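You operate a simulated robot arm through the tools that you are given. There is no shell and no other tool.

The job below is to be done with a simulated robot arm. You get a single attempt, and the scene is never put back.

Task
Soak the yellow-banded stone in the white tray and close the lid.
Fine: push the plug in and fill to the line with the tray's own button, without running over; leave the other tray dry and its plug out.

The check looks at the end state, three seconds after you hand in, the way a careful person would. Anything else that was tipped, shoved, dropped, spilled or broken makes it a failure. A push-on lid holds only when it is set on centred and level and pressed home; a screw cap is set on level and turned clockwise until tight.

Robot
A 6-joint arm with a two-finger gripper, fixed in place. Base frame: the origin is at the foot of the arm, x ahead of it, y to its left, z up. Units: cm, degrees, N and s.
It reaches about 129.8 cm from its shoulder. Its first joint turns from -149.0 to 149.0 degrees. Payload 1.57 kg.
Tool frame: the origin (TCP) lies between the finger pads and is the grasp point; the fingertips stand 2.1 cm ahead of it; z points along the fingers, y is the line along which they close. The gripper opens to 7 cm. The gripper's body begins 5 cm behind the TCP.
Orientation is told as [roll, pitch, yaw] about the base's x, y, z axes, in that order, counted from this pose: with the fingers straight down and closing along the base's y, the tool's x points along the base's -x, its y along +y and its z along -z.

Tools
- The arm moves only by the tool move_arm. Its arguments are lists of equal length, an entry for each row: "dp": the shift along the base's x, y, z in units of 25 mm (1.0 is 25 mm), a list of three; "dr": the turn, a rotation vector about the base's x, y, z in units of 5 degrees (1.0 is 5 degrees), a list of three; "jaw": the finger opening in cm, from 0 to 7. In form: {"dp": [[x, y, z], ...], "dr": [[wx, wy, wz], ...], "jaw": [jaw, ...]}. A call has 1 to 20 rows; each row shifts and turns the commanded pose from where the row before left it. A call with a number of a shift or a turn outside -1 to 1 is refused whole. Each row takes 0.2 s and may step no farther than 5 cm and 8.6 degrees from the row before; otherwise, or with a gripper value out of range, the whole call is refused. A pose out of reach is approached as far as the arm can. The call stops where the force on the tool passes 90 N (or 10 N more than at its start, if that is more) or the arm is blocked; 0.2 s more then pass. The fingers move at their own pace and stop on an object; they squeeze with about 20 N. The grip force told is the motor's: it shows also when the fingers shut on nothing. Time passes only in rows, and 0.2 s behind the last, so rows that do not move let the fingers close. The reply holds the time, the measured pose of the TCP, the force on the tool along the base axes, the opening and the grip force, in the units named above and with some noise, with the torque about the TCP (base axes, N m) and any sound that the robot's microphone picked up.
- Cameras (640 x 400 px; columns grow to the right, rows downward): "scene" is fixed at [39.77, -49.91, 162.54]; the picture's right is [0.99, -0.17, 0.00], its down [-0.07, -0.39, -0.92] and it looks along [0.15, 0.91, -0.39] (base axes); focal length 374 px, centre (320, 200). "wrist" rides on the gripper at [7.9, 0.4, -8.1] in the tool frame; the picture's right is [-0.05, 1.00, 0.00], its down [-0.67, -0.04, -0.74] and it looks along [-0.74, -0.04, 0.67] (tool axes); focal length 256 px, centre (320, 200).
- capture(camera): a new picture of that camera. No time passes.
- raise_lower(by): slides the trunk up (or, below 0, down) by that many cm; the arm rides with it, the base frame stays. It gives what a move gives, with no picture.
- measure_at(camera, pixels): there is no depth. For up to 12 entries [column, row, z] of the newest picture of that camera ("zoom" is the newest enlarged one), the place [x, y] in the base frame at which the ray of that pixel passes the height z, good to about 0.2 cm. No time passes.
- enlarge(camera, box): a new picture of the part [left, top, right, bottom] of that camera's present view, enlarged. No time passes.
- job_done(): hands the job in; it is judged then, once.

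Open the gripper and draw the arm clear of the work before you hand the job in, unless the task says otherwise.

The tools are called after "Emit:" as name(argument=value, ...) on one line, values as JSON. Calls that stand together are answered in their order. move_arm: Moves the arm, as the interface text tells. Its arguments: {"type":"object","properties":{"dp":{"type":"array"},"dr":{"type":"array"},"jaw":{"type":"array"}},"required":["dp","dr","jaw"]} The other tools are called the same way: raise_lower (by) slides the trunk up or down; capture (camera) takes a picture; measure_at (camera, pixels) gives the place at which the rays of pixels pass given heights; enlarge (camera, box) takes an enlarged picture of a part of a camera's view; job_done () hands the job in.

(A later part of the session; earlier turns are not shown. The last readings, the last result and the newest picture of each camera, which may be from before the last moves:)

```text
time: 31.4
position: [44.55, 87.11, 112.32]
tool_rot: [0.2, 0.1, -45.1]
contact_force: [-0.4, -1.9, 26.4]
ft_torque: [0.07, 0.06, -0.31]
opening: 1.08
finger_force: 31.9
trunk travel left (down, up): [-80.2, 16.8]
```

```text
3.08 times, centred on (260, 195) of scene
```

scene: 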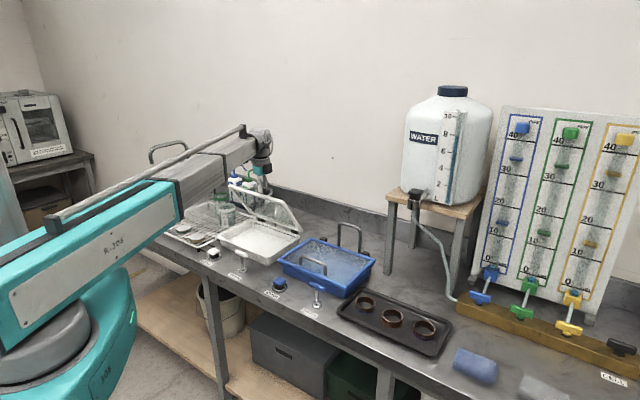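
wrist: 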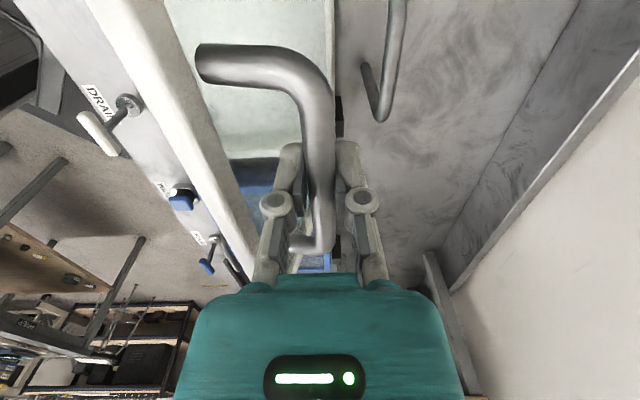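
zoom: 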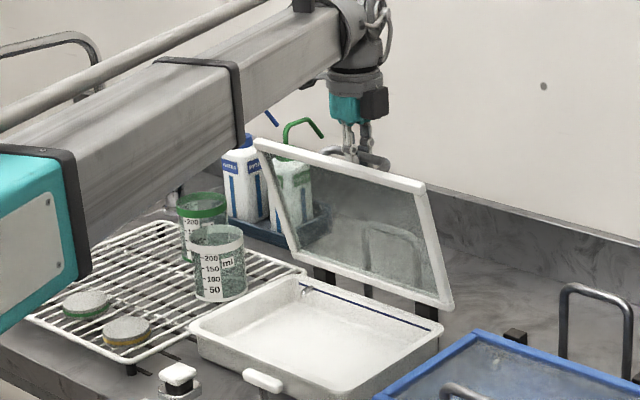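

The lid stands at about 83° and the tray interior with a dark fill line on the back wall is now visible. I carry it past vertical: +v 2.2 cm, then alternating +v and small lowering.

Emit:
move_arm(dp=[[0.31, 0.31, 0], [0.31, 0.31, 0]], dr=[[0, 0, 0], [0, 0, 0]], jaw=[0, 0])

Emit:
move_arm(dp=[[0.25, 0.25, 0], [0.25, 0.25, 0]], dr=[[0, 0, 0], [0, 0, 0]], jaw=[0, 0])

Emit:
raise_lower(by=-0.5)

Emit:
move_arm(dp=[[0.25, 0.25, 0], [0.25, 0.25, 0]], dr=[[0, 0, 0], [0, 0, 0]], jaw=[0, 0])

Emit:
raise_lower(by=-0.7)

Emit:
capture(camera="wrist")

Emit:
enlarge(camera="scene", box=[180, 130, 340, 260])

```text
time: 32.0
position: [46.13, 88.77, 112.26]
tool_rot: [0.1, 0.1, -45.0]
contact_force: [-2.7, 5.8, 22.7]
ft_torque: [-0.15, -0.09, -0.28]
opening: 1.06
finger_force: 31.6
trunk travel left (down, up): [-80.2, 16.8]
```

```text
time: 32.6
position: [47.44, 90.16, 112.08]
tool_rot: [-0.1, -0.1, -44.9]
contact_force: [-3.7, -0.5, -4.6]
ft_torque: [-0.04, 0.08, -0.26]
opening: 1.06
finger_force: 32.2
trunk travel left (down, up): [-80.2, 16.8]
```

```text
time: 33.1
position: [47.36, 89.89, 111.72]
tool_rot: [0.1, 0.0, -45.0]
contact_force: [1.6, 4.1, 21.9]
ft_torque: [-0.03, -0.01, -0.38]
opening: 1.08
finger_force: 31.5
trunk travel left (down, up): [-79.7, 17.3]
```

```text
time: 33.7
position: [48.71, 91.27, 111.31]
tool_rot: [-0.1, -0.1, -44.9]
contact_force: [0.3, -7.9, -15.1]
ft_torque: [0.08, 0.14, -0.35]
opening: 1.03
finger_force: 31.5
trunk travel left (down, up): [-79.7, 17.3]
```

```text
time: 34.3
position: [48.74, 91.26, 110.78]
tool_rot: [0.0, -0.1, -45.0]
contact_force: [2.8, -1.5, 4.8]
ft_torque: [0.05, -0.02, -0.38]
opening: 1.4
finger_force: 32.2
trunk travel left (down, up): [-79.0, 18.0]
```

```text
taken
```

wrist: 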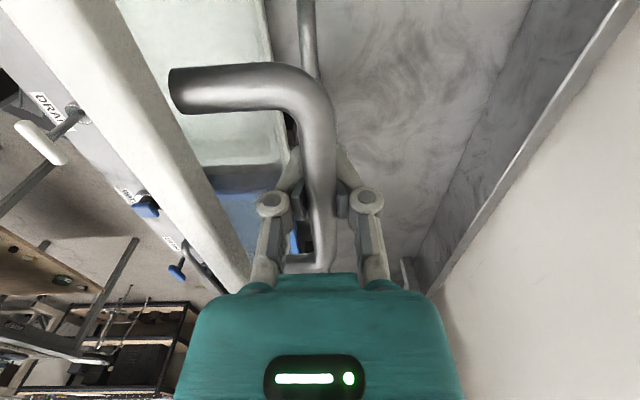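

```text
3.08 times, centred on (260, 195) of scene
```

zoom: 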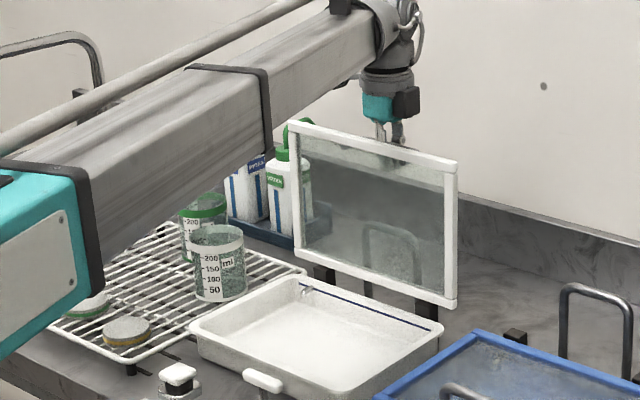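

The lid is slightly past vertical (about 103°). The opening reading rose to 1.4, so I take a close look at the fingers before going on.

Emit:
enlarge(camera="wrist", box=[220, 120, 420, 290])

Emit:
enlarge(camera="scene", box=[250, 145, 314, 185])

Emit:
move_arm(dp=[[0, 0, 0]], dr=[[0, 0, 0]], jaw=[0])

```text
2.35 times, centred on (320, 205) of wrist
```

zoom: 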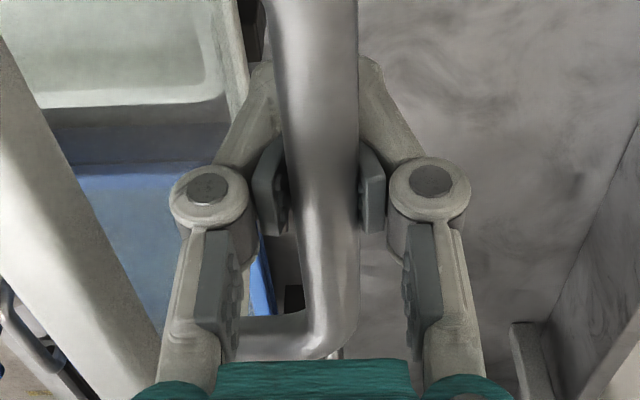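

```text
10.00 times, centred on (282, 165) of scene
```

zoom: 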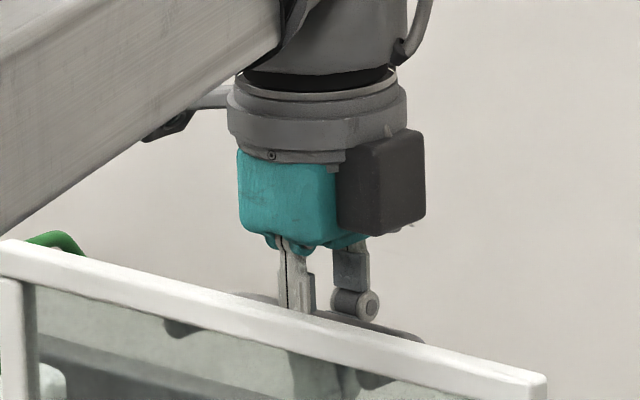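

```text
time: 34.7
position: [48.66, 91.26, 110.77]
tool_rot: [0.1, 0.0, -45.0]
contact_force: [2.4, -2.5, 2.0]
ft_torque: [0.06, 0.04, -0.25]
opening: 1.38
finger_force: 31.7
trunk travel left (down, up): [-79.0, 18.0]
```

The bar sits fully between the pads (zoom columns 270-375), still held, and forces are low. I go on another 1.6 cm +v with 0.75 cm lowering to reach about 110°.

Emit:
move_arm(dp=[[0.15, 0.15, 0], [0.15, 0.15, 0]], dr=[[0, 0, 0], [0, 0, 0]], jaw=[0, 0])

Emit:
raise_lower(by=-0.5)

Emit:
move_arm(dp=[[0.15, 0.15, 0], [0.15, 0.15, 0]], dr=[[0, 0, 0], [0, 0, 0]], jaw=[0, 0])

Emit:
raise_lower(by=-0.5)

Emit:
capture(camera="wrist")

Emit:
enlarge(camera="scene", box=[180, 130, 340, 260])

```text
time: 35.3
position: [49.58, 92.09, 110.78]
tool_rot: [0.0, 0.0, -44.9]
contact_force: [0.6, -8.2, -10.7]
ft_torque: [0.04, 0.11, -0.23]
opening: 1.06
finger_force: 31.7
trunk travel left (down, up): [-79.0, 18.0]
```

```text
time: 35.8
position: [49.44, 92.14, 110.36]
tool_rot: [0.0, 0.1, -44.9]
contact_force: [4.9, 1.6, 5.5]
ft_torque: [-0.02, 0.01, -0.41]
opening: 1.26
finger_force: 32.2
trunk travel left (down, up): [-78.5, 18.5]
```

```text
time: 36.4
position: [50.2, 92.93, 110.17]
tool_rot: [-0.1, 0.0, -45.0]
contact_force: [0.6, -12.0, -20.8]
ft_torque: [0.2, 0.05, -0.29]
opening: 1.02
finger_force: 31.7
trunk travel left (down, up): [-78.5, 18.5]
```

```text
time: 37.0
position: [50.2, 93.02, 109.99]
tool_rot: [0.1, 0.1, -45.0]
contact_force: [7.6, 1.4, 8.1]
ft_torque: [0.03, 0.11, -0.35]
opening: 1.23
finger_force: 32.5
trunk travel left (down, up): [-78.0, 19.0]
```

```text
taken
```

wrist: 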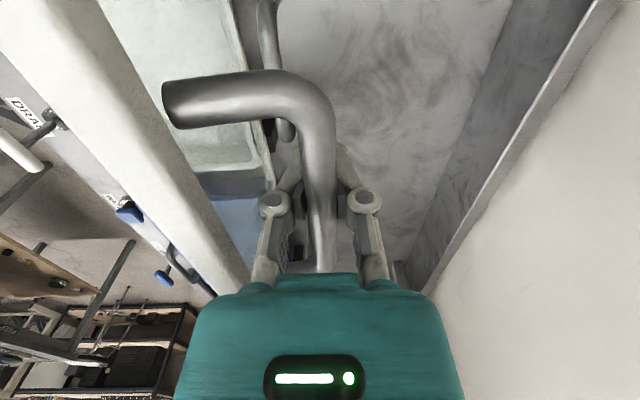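

```text
3.08 times, centred on (260, 195) of scene
```

zoom: 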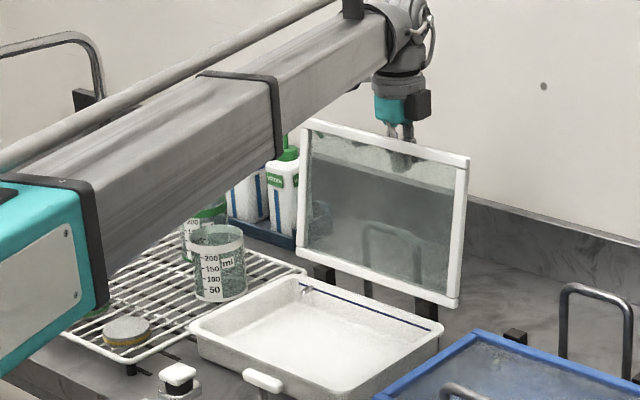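

The lid is at about 111°, leaning back. Now I open the jaws slightly (to 1.9 cm) so the bar rests against the rear finger, and check where the lid goes.

Emit:
move_arm(dp=[[0, 0, 0], [0, 0, 0]], dr=[[0, 0, 0], [0, 0, 0]], jaw=[1.5, 1.9])

Emit:
capture(camera="wrist")

Emit:
enlarge(camera="scene", box=[180, 130, 340, 260])

```text
time: 37.6
position: [50.15, 92.89, 109.78]
tool_rot: [0.0, 0.0, -45.0]
contact_force: [0.6, -0.4, -0.6]
ft_torque: [-0.04, -0.01, 0.03]
opening: 1.87
finger_force: 0.0
trunk travel left (down, up): [-78.0, 19.0]
```

```text
taken
```

wrist: 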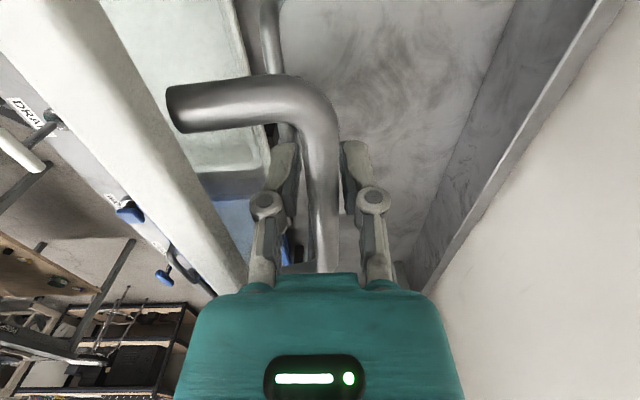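

```text
3.08 times, centred on (260, 195) of scene
```

zoom: 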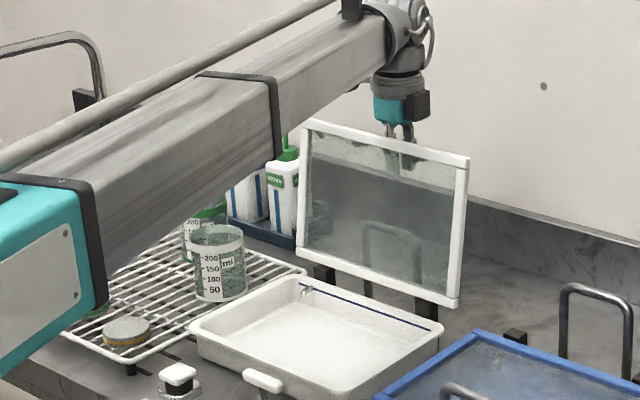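

Forces are zero and the lid stays where it is. I wait a second and compare to be sure it is not creeping.

Emit:
move_arm(dp=[[0, 0, 0], [0, 0, 0], [0, 0, 0], [0, 0, 0], [0, 0, 0]], dr=[[0, 0, 0], [0, 0, 0], [0, 0, 0], [0, 0, 0], [0, 0, 0]], jaw=[1.9, 1.9, 1.9, 1.9, 1.9])

Emit:
capture(camera="wrist")

Emit:
enlarge(camera="scene", box=[240, 180, 304, 220])

```text
time: 38.8
position: [50.27, 92.87, 109.79]
tool_rot: [0.0, -0.1, -45.0]
contact_force: [-0.5, -0.4, 0.2]
ft_torque: [0.05, 0.0, -0.01]
opening: 1.92
finger_force: 0.0
trunk travel left (down, up): [-78.0, 19.0]
```

```text
taken
```

wrist: 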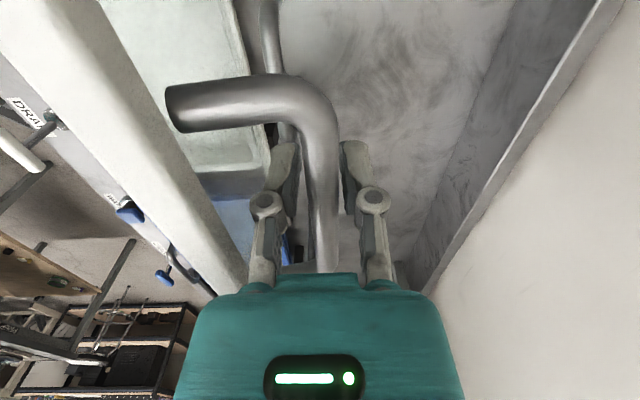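

```text
10.00 times, centred on (272, 200) of scene
```

zoom: 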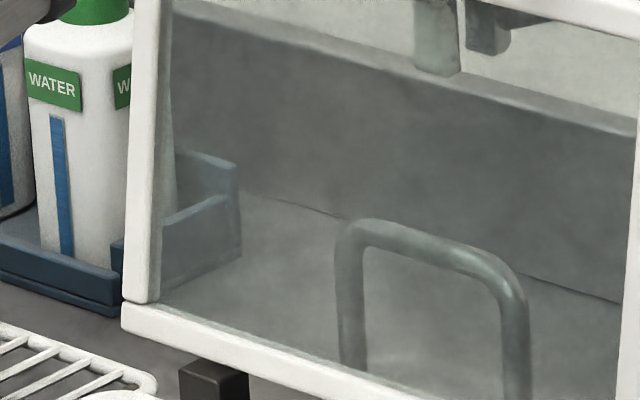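

The lid stays put by itself at about 110° (zero force). I narrow the jaw to 1.5, nudge back 0.15 cm so the front finger clears the lid's edge, and withdraw upward in stages.

Emit:
move_arm(dp=[[0.04, 0.04, 0], [0, 0, 0]], dr=[[0, 0, 0], [0, 0, 0]], jaw=[1.5, 1.5])

Emit:
raise_lower(by=2.0)

Emit:
capture(camera="wrist")

```text
time: 39.4
position: [50.27, 92.81, 109.91]
tool_rot: [0.1, 0.0, -45.0]
contact_force: [-0.2, -0.2, 0.0]
ft_torque: [0.01, 0.0, -0.02]
opening: 1.49
finger_force: 0.0
trunk travel left (down, up): [-78.0, 19.0]
```

```text
time: 40.0
position: [50.23, 93.01, 111.74]
tool_rot: [0.0, 0.0, -45.1]
contact_force: [-0.8, -0.4, 0.2]
ft_torque: [0.03, 0.0, -0.02]
opening: 1.51
finger_force: 0.1
trunk travel left (down, up): [-80.0, 17.0]
```

```text
taken
```

wrist: 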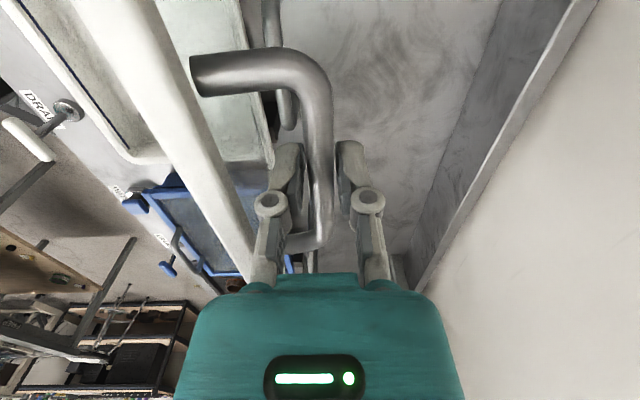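

No contact force; bar sliding down between the tips. I raise another 2 cm, then 4 cm, then 8 cm if clear.

Emit:
raise_lower(by=2.0)

Emit:
raise_lower(by=3.0)

Emit:
capture(camera="wrist")

Emit:
enlarge(camera="scene", box=[180, 120, 340, 260])

```text
time: 40.7
position: [50.13, 93.04, 113.94]
tool_rot: [-0.1, 0.1, -45.1]
contact_force: [0.2, 0.8, -0.7]
ft_torque: [-0.03, 0.02, 0.03]
opening: 1.54
finger_force: 0.1
trunk travel left (down, up): [-82.0, 15.0]
```

```text
time: 41.5
position: [50.34, 92.97, 116.8]
tool_rot: [-0.1, 0.0, -45.1]
contact_force: [0.4, -0.3, -0.2]
ft_torque: [0.01, 0.0, 0.0]
opening: 1.5
finger_force: 0.1
trunk travel left (down, up): [-85.0, 12.0]
```

```text
taken
```

wrist: 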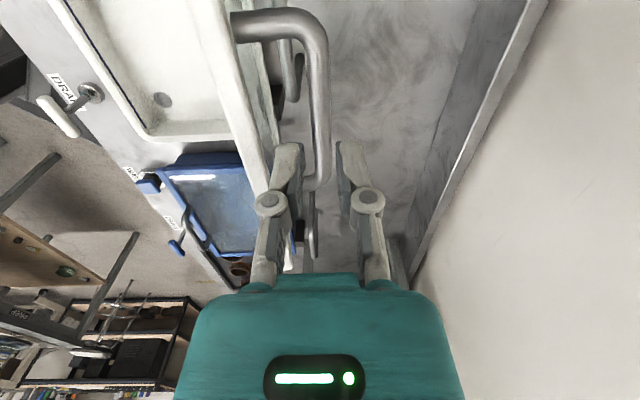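

```text
2.86 times, centred on (260, 190) of scene
```

zoom: 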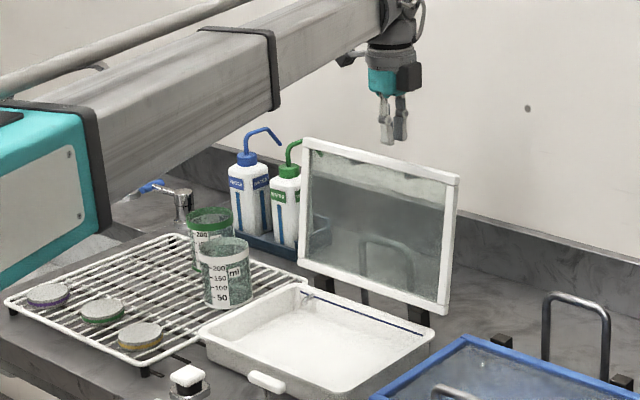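

The lid stands open by itself and the gripper is clear above it. I raise 5 cm and move left over the rack, to a spot from which the wrist camera sees the stones.

Emit:
raise_lower(by=5)

Emit:
move_arm(dp=[[-0.7, -0.7, 0], [-0.9, -0.3, 0], [-0.95, 0, 0], [-0.95, 0, 0], [-0.95, 0, 0], [-0.95, 0, 0], [-0.95, 0, 0], [-0.95, 0, 0], [-0.95, 0, 0], [-0.95, 0, 0], [-0.95, 0, 0], [-0.95, 0, 0], [-0.95, 0, 0], [-0.95, 0, 0], [-0.95, 0, 0], [-0.95, 0, 0], [-0.95, 0.3, 0], [-0.95, 0.5, 0], [-0.95, 0.3, 0]], dr=[[0, 0, 0], [0, 0, 0], [0, 0, 0], [0, 0, 0], [0, 0, 0], [0, 0, 0], [0, 0, 0], [0, 0, 0], [0, 0, 0], [0, 0, 0], [0, 0, 0], [0, 0, 0], [0, 0, 0], [0, 0, 0], [0, 0, 0], [0, 0, 0], [0, 0, 0], [0, 0, 0], [0, 0, 0]], jaw=[7, 7, 7, 7, 7, 7, 7, 7, 7, 7, 7, 7, 7, 7, 7, 7, 7, 7, 7])

Emit:
capture(camera="wrist")

Emit:
capture(camera="scene")

```text
time: 42.4
position: [50.23, 92.9, 121.78]
tool_rot: [0.1, -0.1, -45.0]
contact_force: [-0.2, 0.2, 0.0]
ft_torque: [0.01, -0.01, -0.01]
opening: 1.5
finger_force: 0.0
trunk travel left (down, up): [-90.0, 7.0]
```

```text
time: 46.4
position: [5.78, 93.3, 121.87]
tool_rot: [-0.1, -0.1, -45.0]
contact_force: [-0.2, 1.0, -0.4]
ft_torque: [-0.02, -0.02, -0.02]
opening: 7.0
finger_force: 0.1
trunk travel left (down, up): [-90.0, 7.0]
```

```text
taken
```

wrist: 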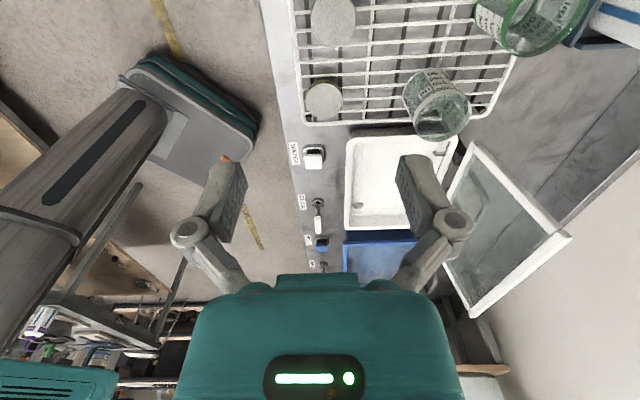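

```text
taken
```

scene: 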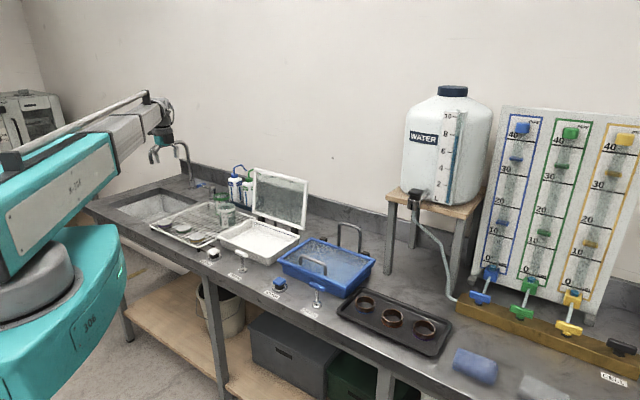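

In this view the yellow stone is near wrist (324,100), the green one near (333,20). I enlarge both views to measure the yellow stone precisely.

Emit:
enlarge(camera="wrist", box=[270, 40, 430, 140])

Emit:
enlarge(camera="scene", box=[140, 200, 236, 260])

```text
4.00 times, centred on (350, 90) of wrist
```

zoom: 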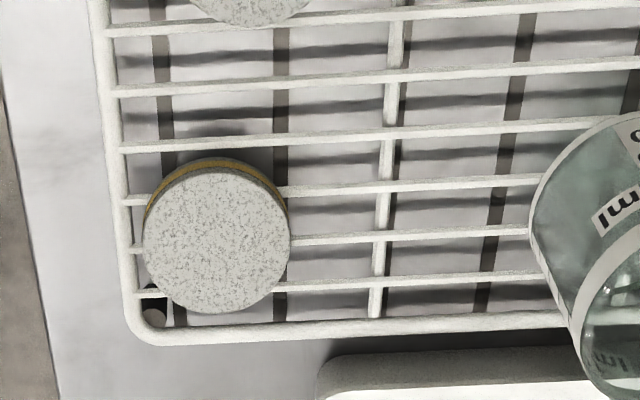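

```text
6.67 times, centred on (188, 230) of scene
```

zoom: 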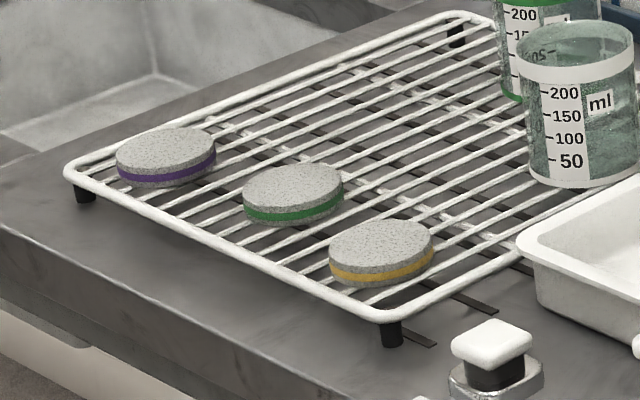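

I triangulate the stone's top centre: wrist (324,100), scene (197.1,236.3), plus its left/right edges for the diameter.

Emit:
measure_at(camera="wrist", pixels=[[324, 100, 91], [324, 100, 92], [324, 100, 93], [324, 100, 94], [306, 100, 93], [342.3, 100, 93], [324, 83, 93], [324, 118.3, 93]])

Emit:
measure_at(camera="scene", pixels=[[197.1, 236.3, 91], [197.1, 236.3, 92], [197.1, 236.3, 93], [197.1, 236.3, 94], [189.5, 238.2, 93], [204.8, 235, 93], [199, 248, 88], [199, 247, 90]])

```text
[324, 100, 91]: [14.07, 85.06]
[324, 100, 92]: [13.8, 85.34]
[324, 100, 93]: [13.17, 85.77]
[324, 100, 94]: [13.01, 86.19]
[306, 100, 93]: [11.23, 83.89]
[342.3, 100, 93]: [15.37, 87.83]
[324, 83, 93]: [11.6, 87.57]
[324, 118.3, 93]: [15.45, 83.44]
```

```text
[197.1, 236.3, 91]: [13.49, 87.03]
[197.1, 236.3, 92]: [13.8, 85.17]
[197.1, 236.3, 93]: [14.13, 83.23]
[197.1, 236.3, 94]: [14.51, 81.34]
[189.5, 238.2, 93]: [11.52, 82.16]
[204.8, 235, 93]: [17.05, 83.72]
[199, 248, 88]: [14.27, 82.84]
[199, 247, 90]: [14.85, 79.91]
```

The stone's top is at about (13.8, 85.25, 92.0), diameter 5.7 cm. I triangulate the rack's rail corner (wrist (305,123.8), scene (197.7,247.2)) to know the wire height.

Emit:
measure_at(camera="wrist", pixels=[[305, 124, 89], [305, 124, 90], [305, 124, 91], [305, 124, 92], [302, 78, 90], [302, 78, 91]])

Emit:
measure_at(camera="scene", pixels=[[197.7, 247.5, 89], [197.7, 247.5, 90], [197.7, 247.5, 91], [197.7, 247.5, 92], [151, 226.5, 90], [151, 226.5, 91]])

```text
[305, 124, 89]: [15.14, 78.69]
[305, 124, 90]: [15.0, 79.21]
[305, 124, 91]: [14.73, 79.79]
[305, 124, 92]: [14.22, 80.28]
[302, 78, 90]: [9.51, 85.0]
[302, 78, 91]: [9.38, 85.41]
```

```text
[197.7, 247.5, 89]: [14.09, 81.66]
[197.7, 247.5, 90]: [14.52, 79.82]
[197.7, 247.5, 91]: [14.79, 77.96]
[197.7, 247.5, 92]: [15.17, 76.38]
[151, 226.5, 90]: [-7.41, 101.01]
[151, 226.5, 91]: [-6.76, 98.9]
```

Rack wires are at z ≈ 90.4, so I'll grip with tips at about 90.9 (TCP 93.0). I move over the stone (13.8, 85.25) and lower 25 cm for a look.

Emit:
move_arm(dp=[[0.8, -0.805, 0], [0.8, -0.805, 0], [0.8, -0.805, 0], [0.8, -0.805, 0]], dr=[[0, 0, 0], [0, 0, 0], [0, 0, 0], [0, 0, 0]], jaw=[7, 7, 7, 7])

Emit:
raise_lower(by=-24)

Emit:
capture(camera="wrist")

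Emit:
capture(camera="scene")

```text
time: 47.4
position: [13.7, 85.01, 121.87]
tool_rot: [0.0, 0.0, -45.1]
contact_force: [0.0, 0.1, -0.1]
ft_torque: [0.02, 0.0, 0.02]
opening: 7.02
finger_force: 0.2
trunk travel left (down, up): [-90.0, 7.0]
```

```text
time: 49.9
position: [13.78, 85.14, 97.85]
tool_rot: [-0.1, 0.0, -45.0]
contact_force: [-1.0, -0.2, 0.1]
ft_torque: [-0.01, -0.04, -0.01]
opening: 6.98
finger_force: 0.0
trunk travel left (down, up): [-66.0, 31.0]
```

```text
taken
```

wrist: 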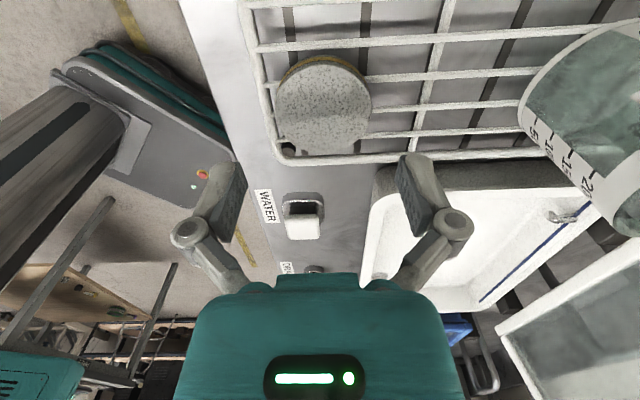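

```text
taken
```

scene: 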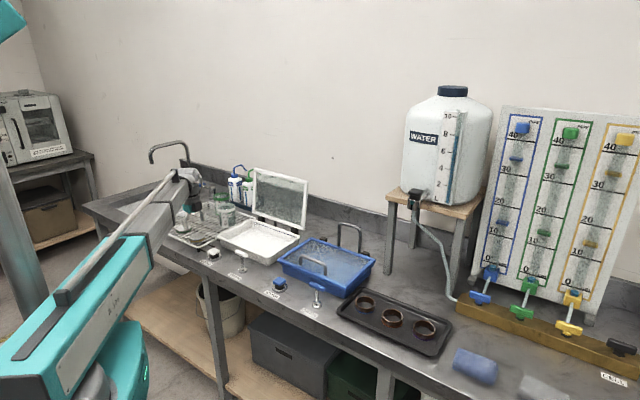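

I check the stone's centre in this closer view: ellipse centre near wrist (323,107).

Emit:
enlarge(camera="wrist", box=[240, 40, 400, 170])

Emit:
measure_at(camera="wrist", pixels=[[323, 108, 92], [275, 108, 92], [372, 108, 92], [322, 62, 92], [322, 155, 92]])

```text
3.08 times, centred on (320, 105) of wrist
```

zoom: 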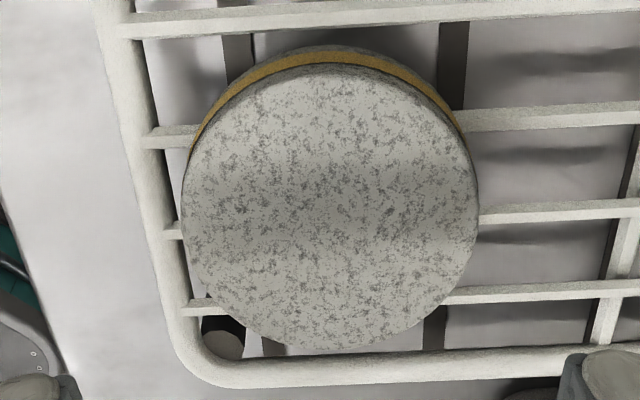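

```text
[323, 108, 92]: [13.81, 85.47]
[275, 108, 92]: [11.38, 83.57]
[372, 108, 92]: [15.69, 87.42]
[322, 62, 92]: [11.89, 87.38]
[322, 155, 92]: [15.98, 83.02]
```

The stone's centre is (13.8, 85.4), within 0.3 cm of the TCP. I shift y by 0.2 cm and lower 4.8 cm so the tips straddle the stone just above the wires.

Emit:
move_arm(dp=[[0, 0.09, 0]], dr=[[0, 0, 0]], jaw=[7])

Emit:
raise_lower(by=-4.4)

Emit:
capture(camera="wrist")

Emit:
enlarge(camera="scene", box=[150, 205, 230, 255])

```text
time: 50.3
position: [13.65, 85.32, 97.86]
tool_rot: [0.0, 0.0, -45.0]
contact_force: [0.1, 0.8, -0.3]
ft_torque: [-0.01, 0.0, 0.0]
opening: 7.0
finger_force: 0.0
trunk travel left (down, up): [-66.0, 31.0]
```

```text
time: 51.2
position: [13.59, 85.27, 93.46]
tool_rot: [0.0, 0.0, -45.0]
contact_force: [0.2, 0.4, 0.2]
ft_torque: [0.0, -0.03, -0.01]
opening: 7.01
finger_force: 0.0
trunk travel left (down, up): [-61.6, 35.4]
```

```text
taken
```

wrist: 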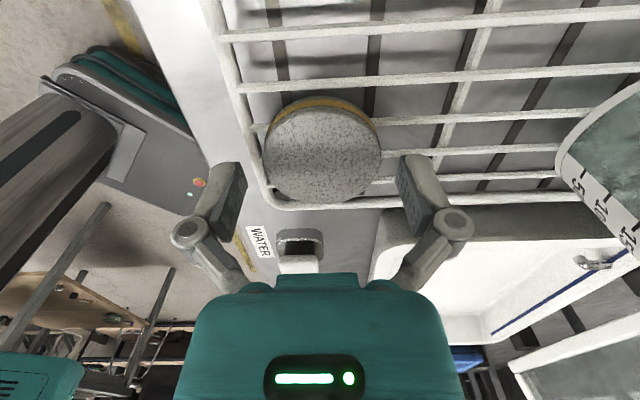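

```text
8.00 times, centred on (190, 230) of scene
```

zoom: 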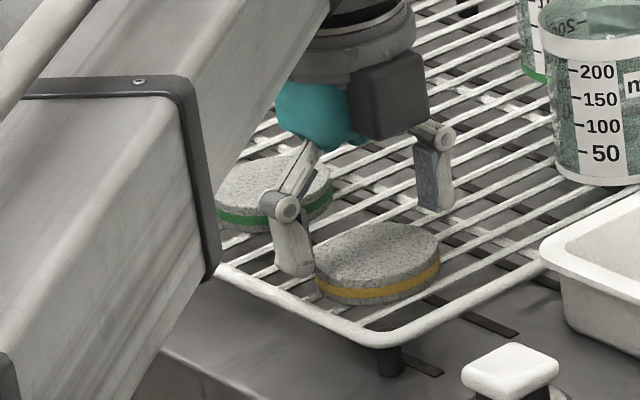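

The fingers look slightly off the stone in the scene zoom (tips at (292,272), (437,208), stone centre (377,252)). I measure those points to resolve the offset before going lower.

Emit:
measure_at(camera="zoom", pixels=[[292, 272, 91.4], [437, 208, 91.4], [377, 252, 92], [377, 252, 91.5], [377, 252, 91], [292, 272, 92], [437, 208, 92]])

Emit:
measure_at(camera="wrist", pixels=[[322, 152, 92], [322, 152, 91.5], [322, 152, 91], [263, 152, 92], [382, 152, 92]])

Emit:
enlarge(camera="wrist", box=[200, 80, 440, 230])

```text
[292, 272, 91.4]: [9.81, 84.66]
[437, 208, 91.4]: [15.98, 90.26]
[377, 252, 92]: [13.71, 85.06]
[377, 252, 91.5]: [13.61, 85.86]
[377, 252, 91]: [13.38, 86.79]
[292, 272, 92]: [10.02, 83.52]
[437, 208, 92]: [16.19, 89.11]
```

```text
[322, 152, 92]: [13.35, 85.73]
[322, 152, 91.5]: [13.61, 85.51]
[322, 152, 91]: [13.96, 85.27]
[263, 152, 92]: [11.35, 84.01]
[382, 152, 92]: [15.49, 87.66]
```

```text
2.67 times, centred on (320, 155) of wrist
```

zoom: 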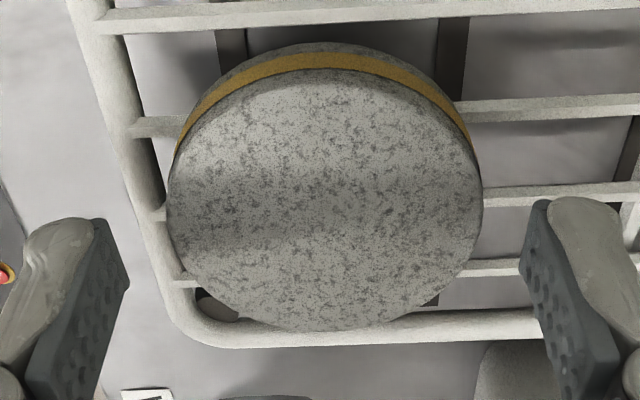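

Stone and TCP agree within 0.3 cm, stone top about z = 91.7. I lower 0.6 cm, then close; the opening will tell whether the stone is held (about 5.7 cm).

Emit:
raise_lower(by=-0.6)

Emit:
move_arm(dp=[[0, 0, 0], [0, 0, 0], [0, 0, 0]], dr=[[0, 0, 0], [0, 0, 0], [0, 0, 0]], jaw=[6.2, 5.5, 5.0])

Emit:
capture(camera="wrist")

Emit:
enlarge(camera="scene", box=[150, 205, 230, 255])

```text
time: 51.7
position: [13.64, 85.31, 92.79]
tool_rot: [0.1, 0.1, -45.1]
contact_force: [0.3, 0.4, -0.6]
ft_torque: [0.0, -0.01, 0.03]
opening: 7.02
finger_force: 0.0
trunk travel left (down, up): [-61.0, 36.0]
```

```text
time: 52.5
position: [13.7, 85.37, 92.84]
tool_rot: [0.0, -0.1, -45.1]
contact_force: [1.8, 1.7, 4.3]
ft_torque: [-0.04, 0.01, -0.01]
opening: 5.68
finger_force: 20.0
trunk travel left (down, up): [-61.0, 36.0]
```

```text
taken
```

wrist: 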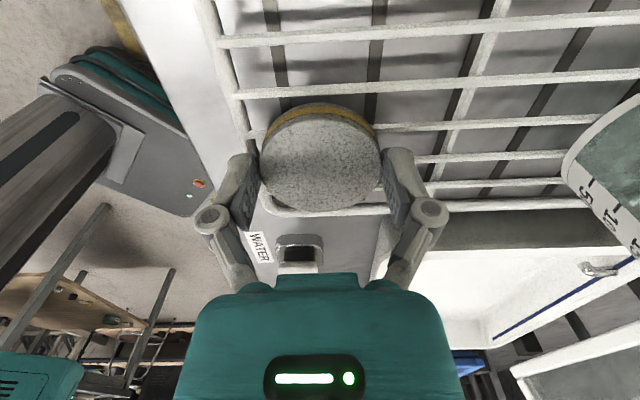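

```text
8.00 times, centred on (190, 230) of scene
```

zoom: 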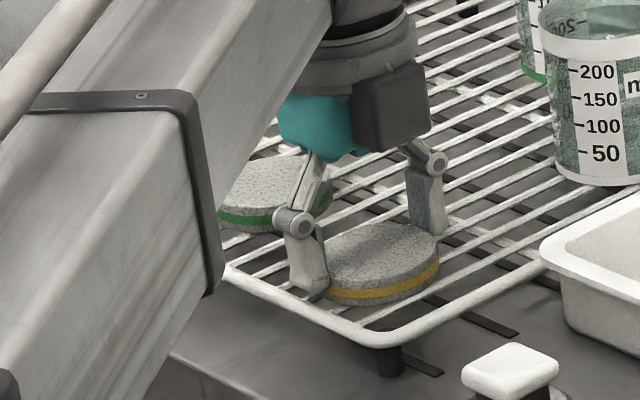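

The stone is gripped (opening 5.68). I firm up the grip and lift 3 cm to check it holds.

Emit:
move_arm(dp=[[0, 0, 0], [0, 0, 0]], dr=[[0, 0, 0], [0, 0, 0]], jaw=[3, 3])

Emit:
raise_lower(by=3)

Emit:
capture(camera="wrist")

Emit:
enlarge(camera="scene", box=[150, 200, 230, 250])

```text
time: 53.1
position: [13.72, 85.3, 92.83]
tool_rot: [0.0, 0.0, -45.0]
contact_force: [1.5, 2.6, 4.5]
ft_torque: [0.05, 0.01, 0.0]
opening: 5.71
finger_force: 19.7
trunk travel left (down, up): [-61.0, 36.0]
```

```text
time: 53.9
position: [13.63, 85.39, 95.78]
tool_rot: [-0.1, 0.0, -45.0]
contact_force: [-0.2, 0.1, 0.6]
ft_torque: [-0.03, -0.02, 0.03]
opening: 3.18
finger_force: 0.7
trunk travel left (down, up): [-64.0, 33.0]
```

```text
taken
```

wrist: 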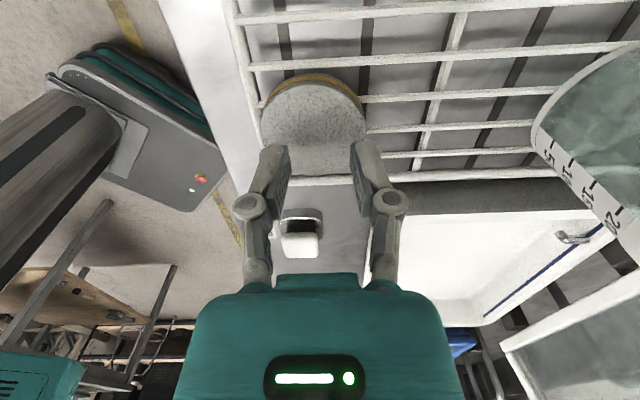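

```text
8.00 times, centred on (190, 225) of scene
```

zoom: 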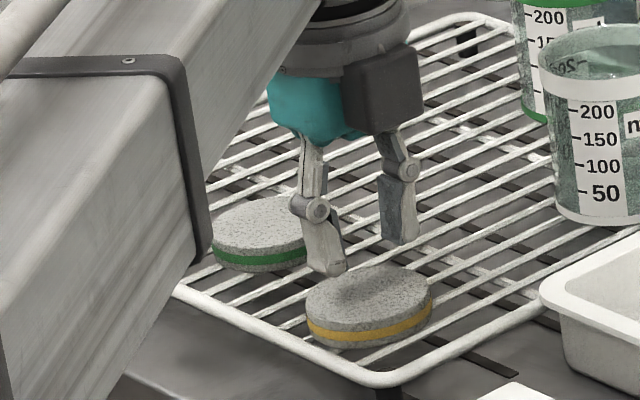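

The stone slipped out of a too-shallow pinch and still lies flat on the rack. I reopen, check the position, and go lower this time.

Emit:
move_arm(dp=[[0, 0, 0], [0, 0, 0], [0, 0, 0]], dr=[[0, 0, 0], [0, 0, 0], [0, 0, 0]], jaw=[7, 7, 7])

Emit:
capture(camera="wrist")

Emit:
enlarge(camera="wrist", box=[200, 50, 440, 200])

Emit:
enlarge(camera="scene", box=[150, 205, 230, 255])

```text
time: 54.7
position: [13.7, 85.29, 95.87]
tool_rot: [0.1, 0.0, -45.0]
contact_force: [0.4, -0.1, -0.2]
ft_torque: [-0.03, 0.01, 0.02]
opening: 6.99
finger_force: 0.0
trunk travel left (down, up): [-64.0, 33.0]
```

```text
taken
```

wrist: 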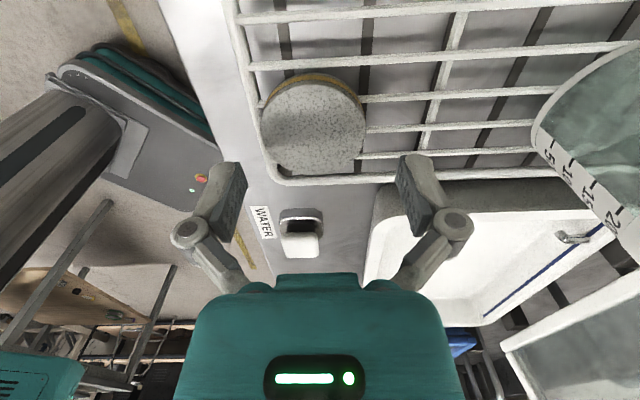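

```text
2.67 times, centred on (320, 125) of wrist
```

zoom: 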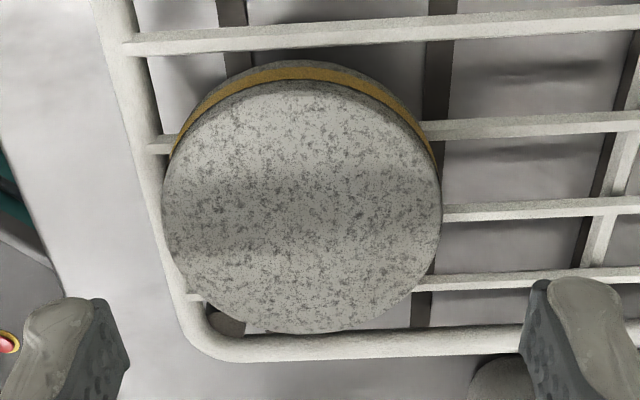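

```text
8.00 times, centred on (190, 230) of scene
```

zoom: 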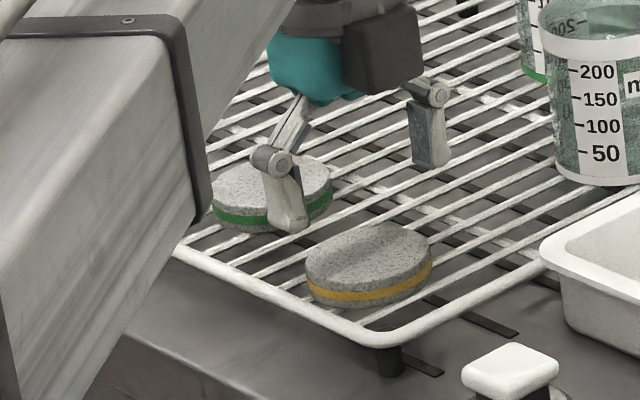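

The stone moved slightly toward the front rail. I measure its new centre (wrist (313.3,127.3)) and left/right edges.

Emit:
measure_at(camera="wrist", pixels=[[313.3, 127.3, 91.7], [260.9, 127, 91.7], [365.7, 127, 91.7], [313.3, 80, 91.7], [313.3, 174.7, 91.7]])

Emit:
measure_at(camera="zoom", pixels=[[368, 254, 91.7], [306, 258, 91.7], [432, 250, 91.7], [290, 228, 94], [432, 165, 94]])

```text
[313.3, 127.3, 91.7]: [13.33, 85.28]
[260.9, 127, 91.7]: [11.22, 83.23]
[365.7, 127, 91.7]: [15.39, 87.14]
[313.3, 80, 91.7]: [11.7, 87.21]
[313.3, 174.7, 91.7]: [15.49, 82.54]
```

```text
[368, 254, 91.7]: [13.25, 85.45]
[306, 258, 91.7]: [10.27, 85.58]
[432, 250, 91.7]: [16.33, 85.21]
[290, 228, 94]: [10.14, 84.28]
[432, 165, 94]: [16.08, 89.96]
```

Stone now at (13.3, 85.2). I recentre and lower in small steps, watching the force for contact with the wires.

Emit:
move_arm(dp=[[-0.15, -0.03, 0]], dr=[[0, 0, 0]], jaw=[7])

Emit:
raise_lower(by=-3.2)

Emit:
raise_lower(by=-0.3)

```text
time: 55.1
position: [13.4, 85.29, 95.87]
tool_rot: [0.0, 0.1, -45.0]
contact_force: [-0.9, -0.2, 0.1]
ft_torque: [0.0, -0.02, -0.01]
opening: 6.99
finger_force: 0.1
trunk travel left (down, up): [-64.0, 33.0]
```

```text
time: 55.8
position: [13.43, 85.27, 92.69]
tool_rot: [0.0, 0.1, -45.0]
contact_force: [-0.4, 0.0, -0.3]
ft_torque: [0.04, 0.0, -0.02]
opening: 6.99
finger_force: 0.1
trunk travel left (down, up): [-60.8, 36.2]
```

```text
time: 56.4
position: [13.21, 85.41, 92.39]
tool_rot: [0.0, 0.0, -45.2]
contact_force: [0.3, -0.7, 0.1]
ft_torque: [-0.06, 0.01, 0.01]
opening: 7.0
finger_force: 0.0
trunk travel left (down, up): [-60.5, 36.5]
```

Still no contact at 92.4. I lower 0.25 cm more and look.

Emit:
raise_lower(by=-0.25)

Emit:
capture(camera="wrist")

Emit:
enlarge(camera="scene", box=[158, 213, 222, 253])

```text
time: 56.9
position: [13.29, 85.33, 92.2]
tool_rot: [0.0, 0.0, -45.0]
contact_force: [-0.6, 0.5, 0.1]
ft_torque: [-0.02, 0.01, -0.02]
opening: 7.01
finger_force: 0.1
trunk travel left (down, up): [-60.2, 36.8]
```

```text
taken
```

wrist: 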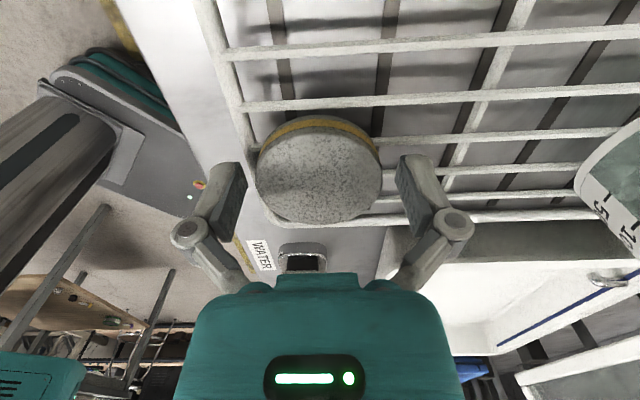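

```text
10.00 times, centred on (190, 233) of scene
```

zoom: 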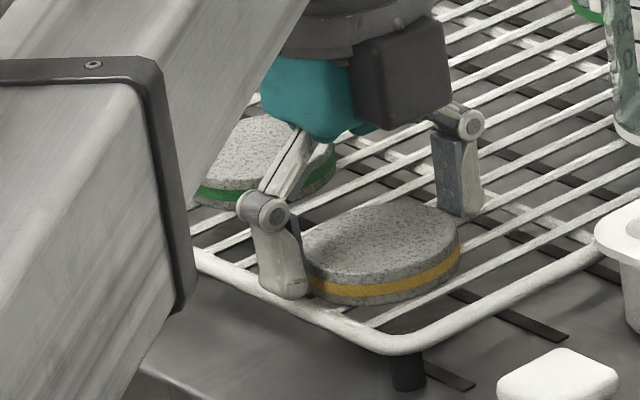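

The fingers now reach down along the stone's side (tips at zoom (285,295), (462,213)). I close gently and read the opening and vertical force.

Emit:
move_arm(dp=[[0, 0, 0], [0, 0, 0], [0, 0, 0], [0, 0, 0]], dr=[[0, 0, 0], [0, 0, 0], [0, 0, 0], [0, 0, 0]], jaw=[6.2, 5.6, 5.0, 4.5])

Emit:
enlarge(camera="scene", box=[158, 213, 222, 253])

Emit:
capture(camera="wrist")

```text
time: 57.9
position: [13.3, 85.24, 92.12]
tool_rot: [0.1, -0.1, -45.0]
contact_force: [-0.1, 1.3, 4.4]
ft_torque: [-0.06, 0.03, 0.0]
opening: 5.7
finger_force: 19.8
trunk travel left (down, up): [-60.2, 36.8]
```

```text
10.00 times, centred on (190, 233) of scene
```

zoom: 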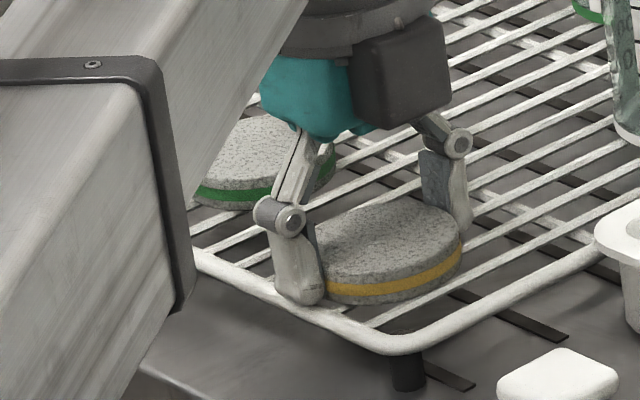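

```text
taken
```

wrist: 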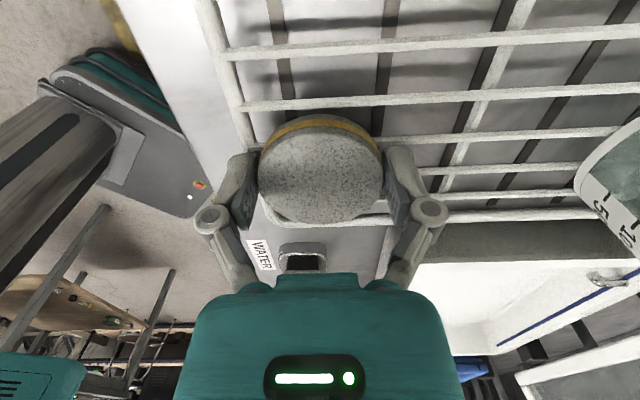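

Opening 5.70 with 20 N. I lift a small 0.5 cm first and check that the opening stays.

Emit:
raise_lower(by=0.5)

Emit:
enlarge(camera="scene", box=[158, 213, 222, 253])

```text
time: 58.4
position: [13.28, 85.2, 92.54]
tool_rot: [0.0, 0.0, -45.0]
contact_force: [-0.4, 0.2, -0.9]
ft_torque: [-0.02, 0.02, 0.02]
opening: 5.68
finger_force: 20.8
trunk travel left (down, up): [-60.7, 36.3]
```

```text
10.00 times, centred on (190, 233) of scene
```

zoom: 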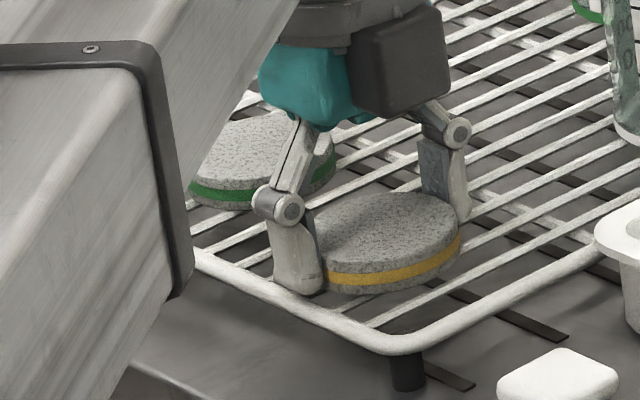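

The stone rises with the fingers. I lift 2 cm more and check again.

Emit:
raise_lower(by=2)

Emit:
raise_lower(by=6)

Emit:
capture(camera="wrist")

Emit:
enlarge(camera="scene", box=[150, 190, 246, 250])

```text
time: 59.1
position: [13.39, 85.31, 94.59]
tool_rot: [0.0, 0.0, -45.0]
contact_force: [-0.6, -0.5, -0.8]
ft_torque: [0.03, -0.01, 0.02]
opening: 5.66
finger_force: 20.3
trunk travel left (down, up): [-62.7, 34.3]
```

```text
time: 60.1
position: [13.29, 85.27, 100.5]
tool_rot: [-0.1, -0.1, -44.9]
contact_force: [0.2, 0.2, -0.9]
ft_torque: [0.0, -0.03, -0.01]
opening: 5.67
finger_force: 20.2
trunk travel left (down, up): [-68.7, 28.3]
```

```text
taken
```

wrist: 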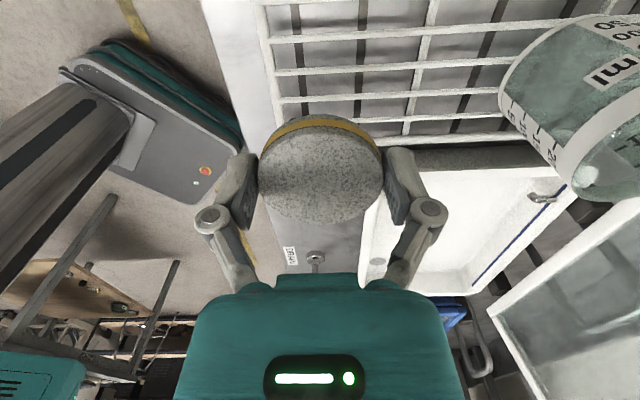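

```text
6.67 times, centred on (198, 220) of scene
```

zoom: 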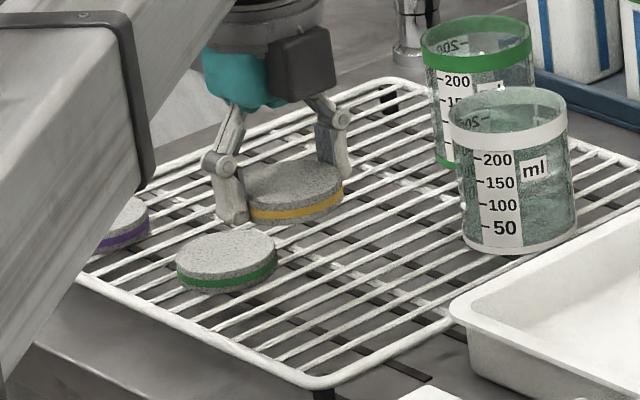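

The stone is held firmly. I raise 5 cm to pass above beaker height and carry it to the tray centre at (37.2, 79.8).

Emit:
raise_lower(by=5)

Emit:
move_arm(dp=[[0.6, -0.4, 0], [0.8, -0.5, 0], [0.85, -0.4, 0], [0.9, -0.3, 0], [0.95, -0.2, 0], [0.95, -0.1, 0], [0.95, -0.1, 0], [0.95, -0.05, 0], [0.95, -0.05, 0], [0.95, -0.05, 0], [0.7, -0.05, 0]], dr=[[0, 0, 0], [0, 0, 0], [0, 0, 0], [0, 0, 0], [0, 0, 0], [0, 0, 0], [0, 0, 0], [0, 0, 0], [0, 0, 0], [0, 0, 0], [0, 0, 0]], jaw=[4.5, 4.5, 4.5, 4.5, 4.5, 4.5, 4.5, 4.5, 4.5, 4.5, 4.5])

Emit:
capture(camera="wrist")

Emit:
enlarge(camera="scene", box=[190, 150, 318, 260])

```text
time: 61.0
position: [13.39, 85.24, 105.58]
tool_rot: [0.0, 0.0, -45.0]
contact_force: [-0.6, 0.2, -0.8]
ft_torque: [-0.02, -0.01, -0.01]
opening: 5.68
finger_force: 20.7
trunk travel left (down, up): [-73.7, 23.3]
```

```text
time: 63.4
position: [37.41, 79.8, 105.65]
tool_rot: [0.1, 0.0, -44.9]
contact_force: [0.6, -0.3, -0.2]
ft_torque: [-0.04, 0.01, 0.0]
opening: 5.66
finger_force: 19.5
trunk travel left (down, up): [-73.7, 23.3]
```

```text
taken
```

wrist: 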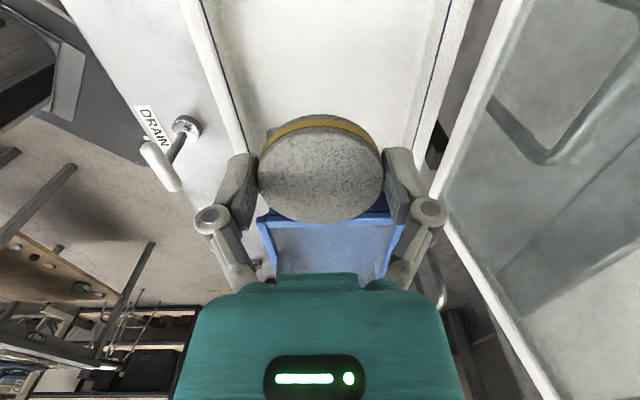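

```text
3.64 times, centred on (254, 205) of scene
```

zoom: 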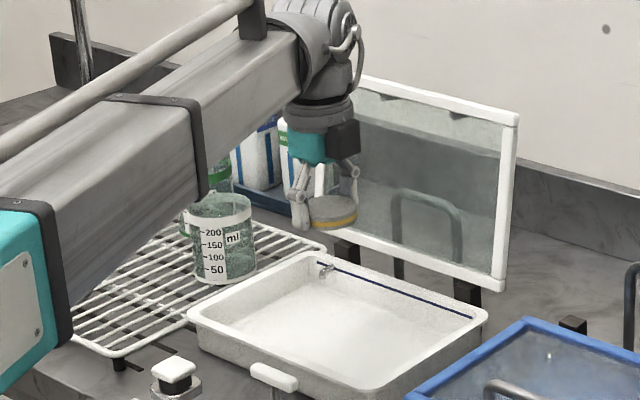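

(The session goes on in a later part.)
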